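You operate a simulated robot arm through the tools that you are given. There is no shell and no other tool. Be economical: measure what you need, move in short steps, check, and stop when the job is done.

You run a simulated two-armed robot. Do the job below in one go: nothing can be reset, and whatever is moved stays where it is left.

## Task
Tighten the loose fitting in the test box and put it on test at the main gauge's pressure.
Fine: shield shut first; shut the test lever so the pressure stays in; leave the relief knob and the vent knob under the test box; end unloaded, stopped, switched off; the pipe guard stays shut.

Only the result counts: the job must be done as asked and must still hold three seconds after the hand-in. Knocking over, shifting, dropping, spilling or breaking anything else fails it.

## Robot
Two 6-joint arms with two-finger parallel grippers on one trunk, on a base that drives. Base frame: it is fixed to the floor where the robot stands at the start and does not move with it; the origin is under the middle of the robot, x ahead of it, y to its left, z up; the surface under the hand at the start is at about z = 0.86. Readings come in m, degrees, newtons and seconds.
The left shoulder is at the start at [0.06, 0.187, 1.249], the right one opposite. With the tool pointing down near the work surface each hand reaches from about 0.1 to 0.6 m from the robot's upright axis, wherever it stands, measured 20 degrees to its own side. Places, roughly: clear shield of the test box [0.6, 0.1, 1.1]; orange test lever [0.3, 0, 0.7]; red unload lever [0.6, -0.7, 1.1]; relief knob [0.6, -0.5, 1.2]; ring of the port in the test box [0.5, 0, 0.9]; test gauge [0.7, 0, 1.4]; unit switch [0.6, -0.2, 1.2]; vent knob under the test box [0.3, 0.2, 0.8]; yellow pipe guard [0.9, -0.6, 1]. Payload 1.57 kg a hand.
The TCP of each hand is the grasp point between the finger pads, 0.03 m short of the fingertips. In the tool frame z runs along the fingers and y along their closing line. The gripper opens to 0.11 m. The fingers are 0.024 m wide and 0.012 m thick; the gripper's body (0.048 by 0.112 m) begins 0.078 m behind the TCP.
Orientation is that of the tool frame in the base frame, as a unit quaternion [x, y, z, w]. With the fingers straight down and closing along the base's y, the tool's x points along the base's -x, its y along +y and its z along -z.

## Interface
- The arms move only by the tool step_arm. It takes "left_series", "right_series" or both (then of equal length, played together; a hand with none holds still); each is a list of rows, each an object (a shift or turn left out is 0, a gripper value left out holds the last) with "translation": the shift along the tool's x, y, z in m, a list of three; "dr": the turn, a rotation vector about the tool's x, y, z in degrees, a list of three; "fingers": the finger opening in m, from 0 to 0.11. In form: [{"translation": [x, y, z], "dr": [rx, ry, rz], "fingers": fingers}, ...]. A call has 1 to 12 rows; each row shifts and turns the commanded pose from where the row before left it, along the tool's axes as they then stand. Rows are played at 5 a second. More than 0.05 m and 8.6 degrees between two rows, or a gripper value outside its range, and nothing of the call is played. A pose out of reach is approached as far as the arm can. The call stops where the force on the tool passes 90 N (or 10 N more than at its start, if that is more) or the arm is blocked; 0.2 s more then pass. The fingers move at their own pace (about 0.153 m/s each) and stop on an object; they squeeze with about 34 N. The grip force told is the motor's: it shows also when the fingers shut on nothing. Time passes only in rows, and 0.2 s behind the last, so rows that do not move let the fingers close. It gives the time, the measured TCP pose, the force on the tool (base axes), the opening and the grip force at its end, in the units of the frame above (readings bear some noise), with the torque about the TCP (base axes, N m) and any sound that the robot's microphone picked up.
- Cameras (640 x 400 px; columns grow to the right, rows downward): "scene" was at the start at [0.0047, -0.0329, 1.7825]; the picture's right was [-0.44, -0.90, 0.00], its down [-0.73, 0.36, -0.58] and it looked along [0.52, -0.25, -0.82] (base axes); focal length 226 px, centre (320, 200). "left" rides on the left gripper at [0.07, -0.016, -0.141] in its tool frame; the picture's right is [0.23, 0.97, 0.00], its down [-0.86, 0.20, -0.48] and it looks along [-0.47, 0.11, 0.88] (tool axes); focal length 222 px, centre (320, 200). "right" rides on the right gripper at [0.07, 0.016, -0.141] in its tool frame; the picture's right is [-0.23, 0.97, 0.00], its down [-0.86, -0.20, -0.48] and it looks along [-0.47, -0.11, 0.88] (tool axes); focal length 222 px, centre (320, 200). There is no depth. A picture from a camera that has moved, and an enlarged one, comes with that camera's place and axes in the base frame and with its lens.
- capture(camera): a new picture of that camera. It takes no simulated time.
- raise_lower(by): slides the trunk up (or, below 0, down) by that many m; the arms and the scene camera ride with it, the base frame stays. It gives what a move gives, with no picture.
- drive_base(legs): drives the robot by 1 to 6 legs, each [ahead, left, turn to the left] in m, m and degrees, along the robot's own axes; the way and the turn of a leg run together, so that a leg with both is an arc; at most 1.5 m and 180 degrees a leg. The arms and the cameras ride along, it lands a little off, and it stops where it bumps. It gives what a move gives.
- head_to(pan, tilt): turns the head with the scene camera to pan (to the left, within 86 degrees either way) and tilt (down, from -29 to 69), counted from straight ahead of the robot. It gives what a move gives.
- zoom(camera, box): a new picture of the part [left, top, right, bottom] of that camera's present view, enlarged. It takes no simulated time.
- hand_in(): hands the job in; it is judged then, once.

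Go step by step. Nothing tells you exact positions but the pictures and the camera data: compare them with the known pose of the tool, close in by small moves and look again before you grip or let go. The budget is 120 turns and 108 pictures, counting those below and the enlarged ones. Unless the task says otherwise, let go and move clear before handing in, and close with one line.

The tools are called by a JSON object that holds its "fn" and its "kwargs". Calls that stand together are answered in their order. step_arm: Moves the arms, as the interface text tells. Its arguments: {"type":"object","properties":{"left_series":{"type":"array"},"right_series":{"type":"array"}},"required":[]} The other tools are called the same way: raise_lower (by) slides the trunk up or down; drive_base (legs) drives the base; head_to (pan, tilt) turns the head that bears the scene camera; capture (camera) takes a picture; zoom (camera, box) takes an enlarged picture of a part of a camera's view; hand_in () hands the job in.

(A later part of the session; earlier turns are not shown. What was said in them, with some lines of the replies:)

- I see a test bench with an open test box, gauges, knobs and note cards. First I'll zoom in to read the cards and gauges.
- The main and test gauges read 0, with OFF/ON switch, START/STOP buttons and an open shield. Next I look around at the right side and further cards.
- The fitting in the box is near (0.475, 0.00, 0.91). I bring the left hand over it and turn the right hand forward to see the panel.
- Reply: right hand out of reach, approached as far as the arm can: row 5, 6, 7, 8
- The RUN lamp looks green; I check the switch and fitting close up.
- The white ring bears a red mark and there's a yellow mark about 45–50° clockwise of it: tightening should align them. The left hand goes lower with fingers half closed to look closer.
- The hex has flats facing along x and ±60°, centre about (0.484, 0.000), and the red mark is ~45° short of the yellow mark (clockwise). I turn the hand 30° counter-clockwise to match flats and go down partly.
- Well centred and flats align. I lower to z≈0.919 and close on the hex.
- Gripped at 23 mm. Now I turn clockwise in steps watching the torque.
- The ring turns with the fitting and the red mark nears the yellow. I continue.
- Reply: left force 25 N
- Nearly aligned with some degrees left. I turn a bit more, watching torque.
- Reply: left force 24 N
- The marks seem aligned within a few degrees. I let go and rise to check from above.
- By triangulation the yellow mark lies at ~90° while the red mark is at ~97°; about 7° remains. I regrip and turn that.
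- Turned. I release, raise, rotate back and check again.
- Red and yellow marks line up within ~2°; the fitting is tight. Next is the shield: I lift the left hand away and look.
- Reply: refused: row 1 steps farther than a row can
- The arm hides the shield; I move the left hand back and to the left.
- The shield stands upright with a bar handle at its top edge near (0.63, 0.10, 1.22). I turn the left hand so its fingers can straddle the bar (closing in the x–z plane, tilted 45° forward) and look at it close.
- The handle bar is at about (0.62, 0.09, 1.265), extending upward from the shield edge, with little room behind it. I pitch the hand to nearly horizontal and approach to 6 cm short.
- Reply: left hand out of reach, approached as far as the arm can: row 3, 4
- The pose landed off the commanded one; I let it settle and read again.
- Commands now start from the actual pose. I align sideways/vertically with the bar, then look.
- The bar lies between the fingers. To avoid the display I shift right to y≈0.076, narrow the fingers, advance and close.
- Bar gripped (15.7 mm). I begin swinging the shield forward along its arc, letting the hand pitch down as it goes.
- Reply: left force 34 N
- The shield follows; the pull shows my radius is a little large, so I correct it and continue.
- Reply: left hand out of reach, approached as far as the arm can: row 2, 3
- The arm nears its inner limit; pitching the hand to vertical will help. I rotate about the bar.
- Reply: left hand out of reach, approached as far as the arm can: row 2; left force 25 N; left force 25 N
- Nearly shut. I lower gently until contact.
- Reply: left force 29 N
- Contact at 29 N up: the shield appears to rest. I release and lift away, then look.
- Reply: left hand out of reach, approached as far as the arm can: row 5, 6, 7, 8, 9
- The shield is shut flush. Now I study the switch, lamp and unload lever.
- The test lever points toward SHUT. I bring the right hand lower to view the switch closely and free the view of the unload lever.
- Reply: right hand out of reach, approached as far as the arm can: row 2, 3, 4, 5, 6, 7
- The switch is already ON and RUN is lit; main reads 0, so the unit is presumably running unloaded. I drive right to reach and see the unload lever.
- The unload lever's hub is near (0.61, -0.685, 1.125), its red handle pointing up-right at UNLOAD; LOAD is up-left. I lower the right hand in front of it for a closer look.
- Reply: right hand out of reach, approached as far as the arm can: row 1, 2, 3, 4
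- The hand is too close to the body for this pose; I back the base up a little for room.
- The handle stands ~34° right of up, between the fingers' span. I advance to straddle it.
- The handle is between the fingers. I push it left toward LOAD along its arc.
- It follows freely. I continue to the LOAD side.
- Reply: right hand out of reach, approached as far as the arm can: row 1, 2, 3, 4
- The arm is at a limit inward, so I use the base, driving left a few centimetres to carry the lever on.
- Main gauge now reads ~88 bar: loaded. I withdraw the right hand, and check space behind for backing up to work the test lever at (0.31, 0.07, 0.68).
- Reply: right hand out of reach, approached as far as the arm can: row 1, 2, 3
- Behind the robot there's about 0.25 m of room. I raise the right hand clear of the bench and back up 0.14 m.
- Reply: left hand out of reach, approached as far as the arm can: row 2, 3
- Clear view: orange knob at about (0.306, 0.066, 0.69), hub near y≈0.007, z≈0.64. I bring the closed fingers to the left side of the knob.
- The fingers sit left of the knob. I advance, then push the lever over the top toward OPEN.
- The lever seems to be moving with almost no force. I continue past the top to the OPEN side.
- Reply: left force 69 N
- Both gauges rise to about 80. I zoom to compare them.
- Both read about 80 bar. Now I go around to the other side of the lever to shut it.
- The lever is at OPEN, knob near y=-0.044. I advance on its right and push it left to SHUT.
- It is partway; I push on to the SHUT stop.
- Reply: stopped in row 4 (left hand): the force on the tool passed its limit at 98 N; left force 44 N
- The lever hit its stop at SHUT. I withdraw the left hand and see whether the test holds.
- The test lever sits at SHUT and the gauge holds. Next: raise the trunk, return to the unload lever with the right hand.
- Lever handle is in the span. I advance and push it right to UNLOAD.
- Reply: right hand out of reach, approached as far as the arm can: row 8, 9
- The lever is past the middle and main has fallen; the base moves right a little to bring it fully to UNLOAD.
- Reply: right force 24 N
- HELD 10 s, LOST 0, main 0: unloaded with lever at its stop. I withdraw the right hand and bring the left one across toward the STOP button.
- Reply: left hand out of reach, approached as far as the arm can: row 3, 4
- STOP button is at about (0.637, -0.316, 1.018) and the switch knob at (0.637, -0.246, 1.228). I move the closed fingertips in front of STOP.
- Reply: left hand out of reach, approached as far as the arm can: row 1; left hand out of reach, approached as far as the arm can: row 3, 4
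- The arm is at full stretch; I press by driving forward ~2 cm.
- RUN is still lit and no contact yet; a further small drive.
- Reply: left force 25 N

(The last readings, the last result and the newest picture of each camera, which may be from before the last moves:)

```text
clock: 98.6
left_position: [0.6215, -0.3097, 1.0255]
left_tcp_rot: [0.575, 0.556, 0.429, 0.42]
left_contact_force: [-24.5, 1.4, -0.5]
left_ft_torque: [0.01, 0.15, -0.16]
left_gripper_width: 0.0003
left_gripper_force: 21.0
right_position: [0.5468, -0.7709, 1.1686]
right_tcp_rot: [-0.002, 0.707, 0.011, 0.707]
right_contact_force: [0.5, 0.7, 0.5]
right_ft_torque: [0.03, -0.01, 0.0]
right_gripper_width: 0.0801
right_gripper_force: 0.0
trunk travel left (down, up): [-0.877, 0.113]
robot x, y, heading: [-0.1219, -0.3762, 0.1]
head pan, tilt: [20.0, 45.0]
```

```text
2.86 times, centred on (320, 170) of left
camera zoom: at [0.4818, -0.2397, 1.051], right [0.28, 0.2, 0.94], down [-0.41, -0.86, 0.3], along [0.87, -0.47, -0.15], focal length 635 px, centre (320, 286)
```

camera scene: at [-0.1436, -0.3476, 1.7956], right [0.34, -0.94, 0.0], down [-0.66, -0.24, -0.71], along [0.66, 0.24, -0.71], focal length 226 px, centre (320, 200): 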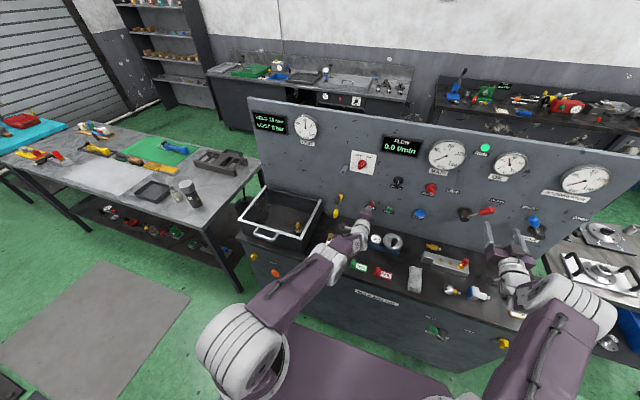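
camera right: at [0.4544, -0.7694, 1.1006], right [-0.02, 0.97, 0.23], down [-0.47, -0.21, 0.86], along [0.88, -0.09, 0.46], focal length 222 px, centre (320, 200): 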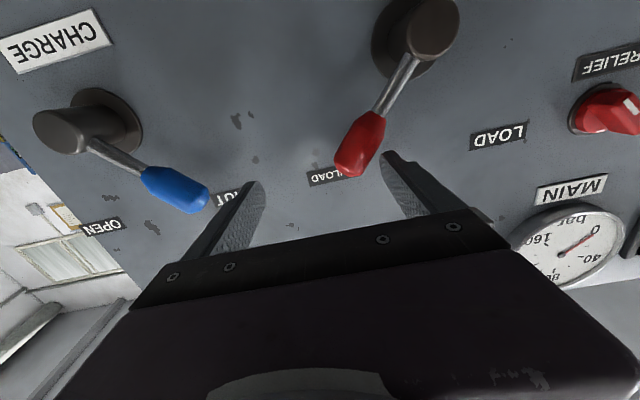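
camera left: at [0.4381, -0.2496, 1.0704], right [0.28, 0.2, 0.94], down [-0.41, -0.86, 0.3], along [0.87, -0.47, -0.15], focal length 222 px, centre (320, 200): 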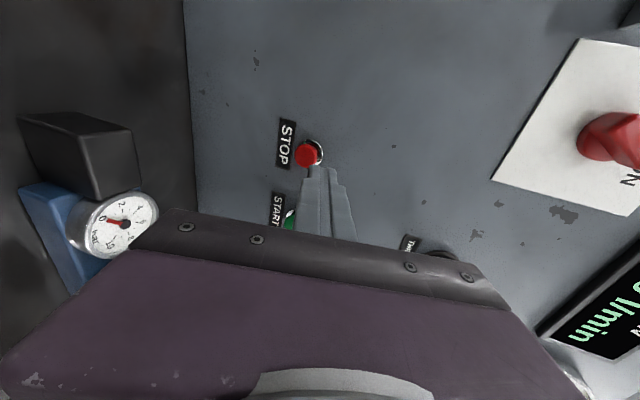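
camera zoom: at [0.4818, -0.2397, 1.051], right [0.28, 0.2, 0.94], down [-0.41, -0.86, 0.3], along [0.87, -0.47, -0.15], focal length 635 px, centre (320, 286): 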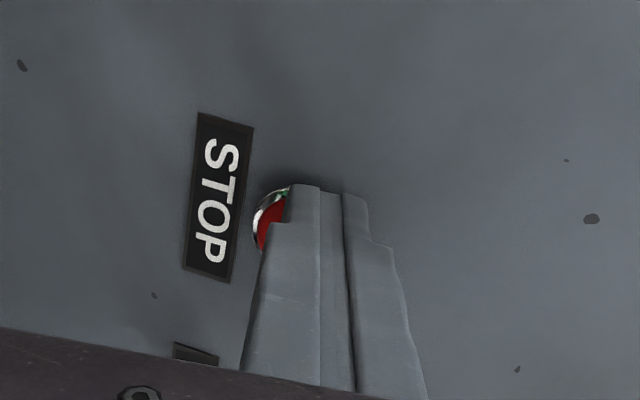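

Contact at 24 N on STOP. I retract and move up toward the switch, then check the lamp.

{"fn": "step_arm", "kwargs": {"left_series": [{"translation": [0, -0.007, -0.024]}, {"translation": [0, -0.007, -0.024]}, {"translation": [0.01, 0.0384, -0.0112]}, {"translation": [0.01, 0.0384, -0.0112]}, {"translation": [0, 0.0384, -0.0112]}, {"translation": [0, 0.0384, -0.0112]}, {"translation": [0, 0.0384, -0.0112]}, {"translation": [0, 0.0384, -0.0112]}, {}]}}

{"fn": "capture", "kwargs": {"camera": "left"}}

{"fn": "capture", "kwargs": {"camera": "scene"}}

```text
clock: 100.6
left_position: [0.5755, -0.2957, 1.2617]
left_tcp_rot: [0.577, 0.557, 0.427, 0.418]
left_contact_force: [0.3, -0.2, -0.3]
left_ft_torque: [0.01, 0.02, -0.03]
left_gripper_width: 0.0001
left_gripper_force: 21.0
right_position: [0.5519, -0.7719, 1.1656]
right_tcp_rot: [-0.004, 0.709, 0.011, 0.705]
right_contact_force: [0.2, 0.3, 0.5]
right_ft_torque: [0.0, 0.02, 0.0]
right_gripper_width: 0.0799
right_gripper_force: 0.0
trunk travel left (down, up): [-0.877, 0.113]
robot x, y, heading: [-0.1281, -0.3727, -0.1]
head pan, tilt: [20.0, 45.0]
```

```text
9 pictures are left
camera left: at [0.4363, -0.2254, 1.2879], right [0.28, 0.2, 0.94], down [-0.41, -0.86, 0.31], along [0.87, -0.47, -0.16], focal length 222 px, centre (320, 200)
```

left: 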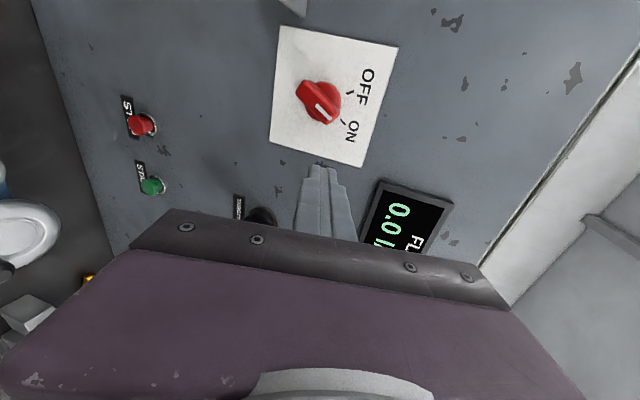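

```text
8 pictures are left
camera scene: at [-0.1076, -0.3474, 1.7956], right [0.34, -0.94, 0.0], down [-0.66, -0.24, -0.71], along [0.66, 0.24, -0.71], focal length 226 px, centre (320, 200)
```

scene: 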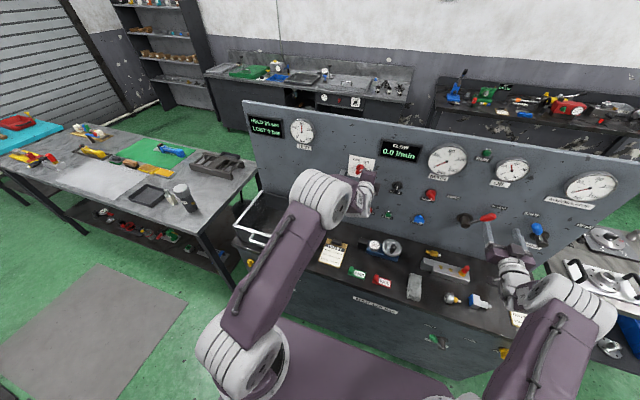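

RUN lamp is dark: stopped. Switch pointer end is near (−0.252, 1.248). I advance the fingertip on its right side and push left toward OFF.

{"fn": "step_arm", "kwargs": {"left_series": [{"translation": [0, 0.006, 0.014]}, {"translation": [0, 0.005, 0.013]}, {"translation": [0.01, 0, 0]}, {"translation": [0.01, 0, 0]}, {"translation": [0.009, 0, 0]}, {"translation": [0.008, 0, 0]}, {"translation": [0.006, 0, 0]}, {}]}}

{"fn": "capture", "kwargs": {"camera": "left"}}

```text
clock: 102.4
left_position: [0.6064, -0.2519, 1.2676]
left_tcp_rot: [0.576, 0.557, 0.428, 0.418]
left_contact_force: [-0.9, 0.2, 3.3]
left_ft_torque: [0.04, -0.12, 0.0]
left_gripper_width: 0.0
left_gripper_force: 20.8
right_position: [0.5503, -0.771, 1.1657]
right_tcp_rot: [-0.002, 0.709, 0.011, 0.705]
right_contact_force: [-0.2, 0.4, 0.0]
right_ft_torque: [-0.01, 0.0, -0.01]
right_gripper_width: 0.0804
right_gripper_force: 0.0
trunk travel left (down, up): [-0.877, 0.113]
robot x, y, heading: [-0.1211, -0.3755, 0.2]
head pan, tilt: [20.0, 45.0]
```

```text
7 pictures are left
camera left: at [0.4667, -0.1824, 1.2938], right [0.28, 0.2, 0.94], down [-0.41, -0.86, 0.31], along [0.87, -0.47, -0.16], focal length 222 px, centre (320, 200)
```

left: 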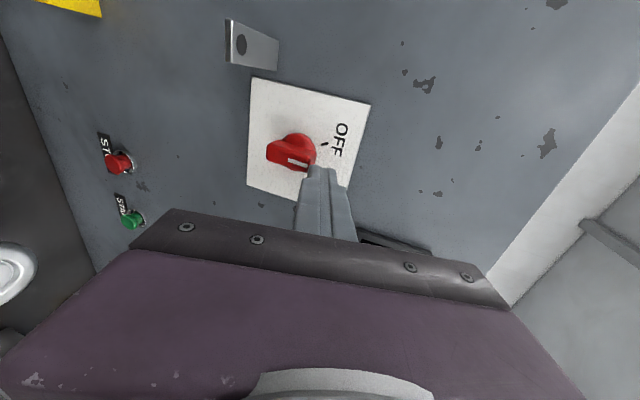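

The knob is at mid-way. I back off, lower a bit for a better bite, and push on to OFF.

{"fn": "step_arm", "kwargs": {"left_series": [{"translation": [-0.018, 0, 0]}, {"translation": [0, -0.0125, 0.0035]}, {"translation": [0.012, 0, 0]}, {"translation": [0.01, 0, 0]}, {"translation": [0.008, 0, 0]}, {"translation": [0.007, 0, 0]}, {"translation": [0.006, 0, 0]}, {}]}}

{"fn": "capture", "kwargs": {"camera": "left"}}

```text
clock: 104.2
left_position: [0.6027, -0.2129, 1.2526]
left_tcp_rot: [0.572, 0.563, 0.427, 0.416]
left_contact_force: [-0.2, 0.2, 0.8]
left_ft_torque: [-0.02, 0.0, -0.09]
left_gripper_width: 0.0
left_gripper_force: 20.5
right_position: [0.5505, -0.7651, 1.1687]
right_tcp_rot: [-0.006, 0.708, 0.011, 0.706]
right_contact_force: [0.6, 1.1, 0.3]
right_ft_torque: [0.01, 0.0, -0.04]
right_gripper_width: 0.0799
right_gripper_force: 0.1
trunk travel left (down, up): [-0.877, 0.113]
robot x, y, heading: [-0.1253, -0.3731, 0.3]
head pan, tilt: [20.0, 45.0]
```

```text
6 pictures are left
camera left: at [0.4625, -0.1464, 1.2786], right [0.28, 0.21, 0.94], down [-0.4, -0.86, 0.31], along [0.87, -0.47, -0.16], focal length 222 px, centre (320, 200)
```

left: 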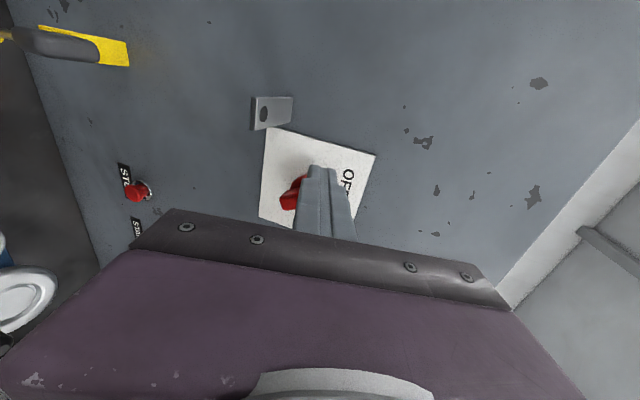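

I retract and look at the switch.

{"fn": "step_arm", "kwargs": {"left_series": [{"translation": [0, 0, -0.035]}, {"translation": [0, 0, -0.035]}, {}]}}

{"fn": "zoom", "kwargs": {"camera": "left", "box": [230, 60, 400, 220]}}

```text
clock: 105.0
left_position: [0.5423, -0.2269, 1.2741]
left_tcp_rot: [0.577, 0.558, 0.427, 0.417]
left_contact_force: [0.5, 0.7, 0.1]
left_ft_torque: [-0.01, 0.02, 0.0]
left_gripper_width: 0.0
left_gripper_force: 21.7
right_position: [0.5538, -0.7713, 1.1651]
right_tcp_rot: [-0.003, 0.709, 0.011, 0.705]
right_contact_force: [1.0, -0.6, 0.3]
right_ft_torque: [-0.03, -0.03, -0.01]
right_gripper_width: 0.0798
right_gripper_force: 0.0
trunk travel left (down, up): [-0.877, 0.113]
robot x, y, heading: [-0.1221, -0.3766, 0.1]
head pan, tilt: [20.0, 45.0]
```

```text
2.50 times, centred on (315, 140) of left
camera zoom: at [0.4027, -0.1572, 1.2998], right [0.28, 0.2, 0.94], down [-0.41, -0.86, 0.31], along [0.87, -0.47, -0.16], focal length 555 px, centre (332, 350)
```

zoom: 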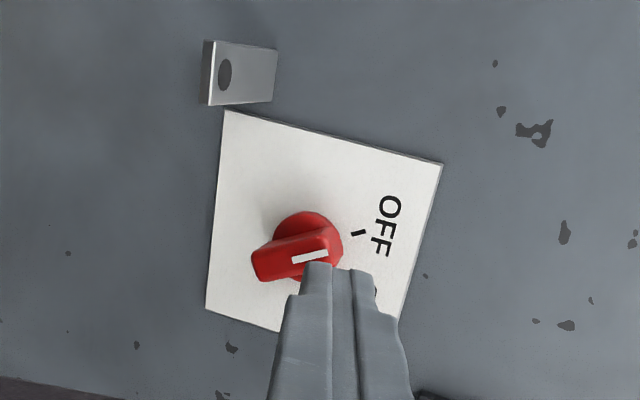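

The pointer now sits at OFF. I back the robot away and do a final check.

{"fn": "drive_base", "kwargs": {"legs": [[-0.12, 0, 0]]}}

{"fn": "zoom", "kwargs": {"camera": "scene", "box": [225, 80, 545, 320]}}

{"fn": "capture", "kwargs": {"camera": "left"}}

```text
clock: 106.2
left_position: [0.4239, -0.2268, 1.2733]
left_tcp_rot: [0.576, 0.559, 0.426, 0.417]
left_contact_force: [0.7, 0.1, -0.4]
left_ft_torque: [-0.03, -0.03, 0.0]
left_gripper_width: 0.0
left_gripper_force: 21.7
right_position: [0.4352, -0.7715, 1.1647]
right_tcp_rot: [-0.003, 0.71, 0.012, 0.704]
right_contact_force: [0.8, 0.0, -1.4]
right_ft_torque: [-0.03, -0.02, 0.03]
right_gripper_width: 0.08
right_gripper_force: 0.1
trunk travel left (down, up): [-0.877, 0.113]
robot x, y, heading: [-0.2436, -0.373, 0.3]
head pan, tilt: [20.0, 45.0]
```

```text
1.67 times, centred on (385, 200) of scene
camera zoom: at [-0.2237, -0.3477, 1.7955], right [0.34, -0.94, 0.0], down [-0.67, -0.24, -0.71], along [0.66, 0.24, -0.71], focal length 378 px, centre (212, 200)
```

zoom: 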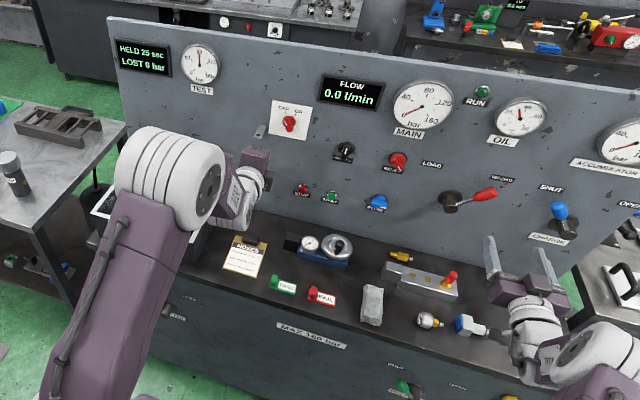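

```text
3 pictures are left
camera left: at [0.2841, -0.1578, 1.2996], right [0.28, 0.2, 0.94], down [-0.41, -0.86, 0.31], along [0.87, -0.47, -0.16], focal length 222 px, centre (320, 200)
```

left: 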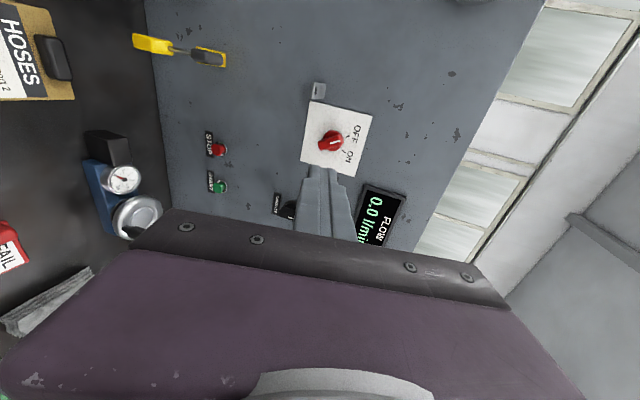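

{"fn": "zoom", "kwargs": {"camera": "left", "box": [295, 95, 385, 185]}}

{"fn": "zoom", "kwargs": {"camera": "scene", "box": [270, 85, 370, 150]}}

```text
4.44 times, centred on (340, 140) of left
camera zoom: at [0.2841, -0.1578, 1.2996], right [0.28, 0.2, 0.94], down [-0.41, -0.86, 0.31], along [0.87, -0.47, -0.16], focal length 987 px, centre (231, 467)
```

zoom: 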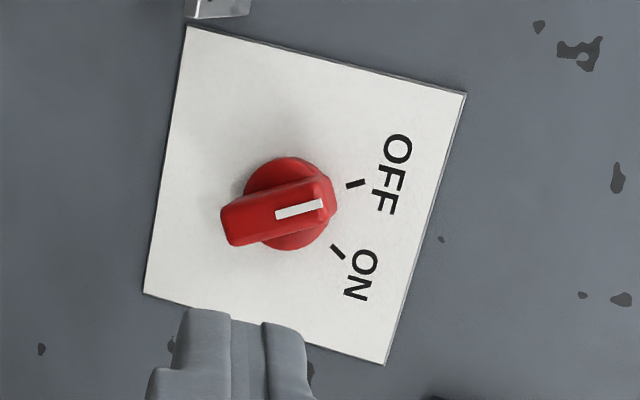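

```text
6.15 times, centred on (320, 118) of scene
camera zoom: at [-0.2237, -0.3477, 1.7955], right [0.34, -0.94, 0.0], down [-0.67, -0.24, -0.71], along [0.66, 0.24, -0.71], focal length 1394 px, centre (320, 708)
```

zoom: 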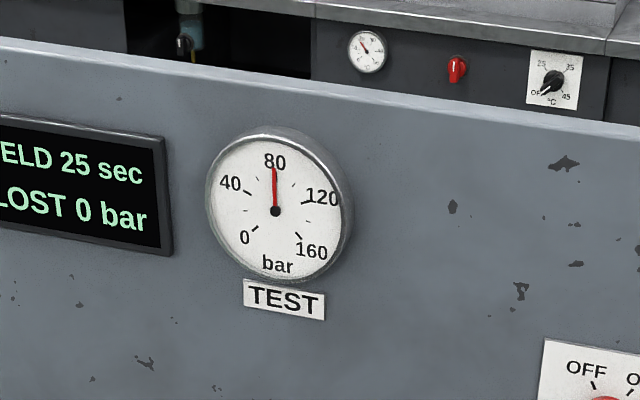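

The switch points at OFF. RUN is dark, main reads 0, and the test gauge holds about 80 bar (HELD 25 s, LOST 0) with the shield shut and both hands clear. I hand in now.

{"fn": "hand_in", "kwargs": {}}

```text
The job is handed in.
```

I tightened the fitting and put it on test at the main gauge's pressure, about 80 bar. At my last check it had held for 25 s with 0 bar lost. The shield and test lever are shut, the unit is unloaded, stopped and switched off, and I left the relief knob, vent knob and pipe guard alone.
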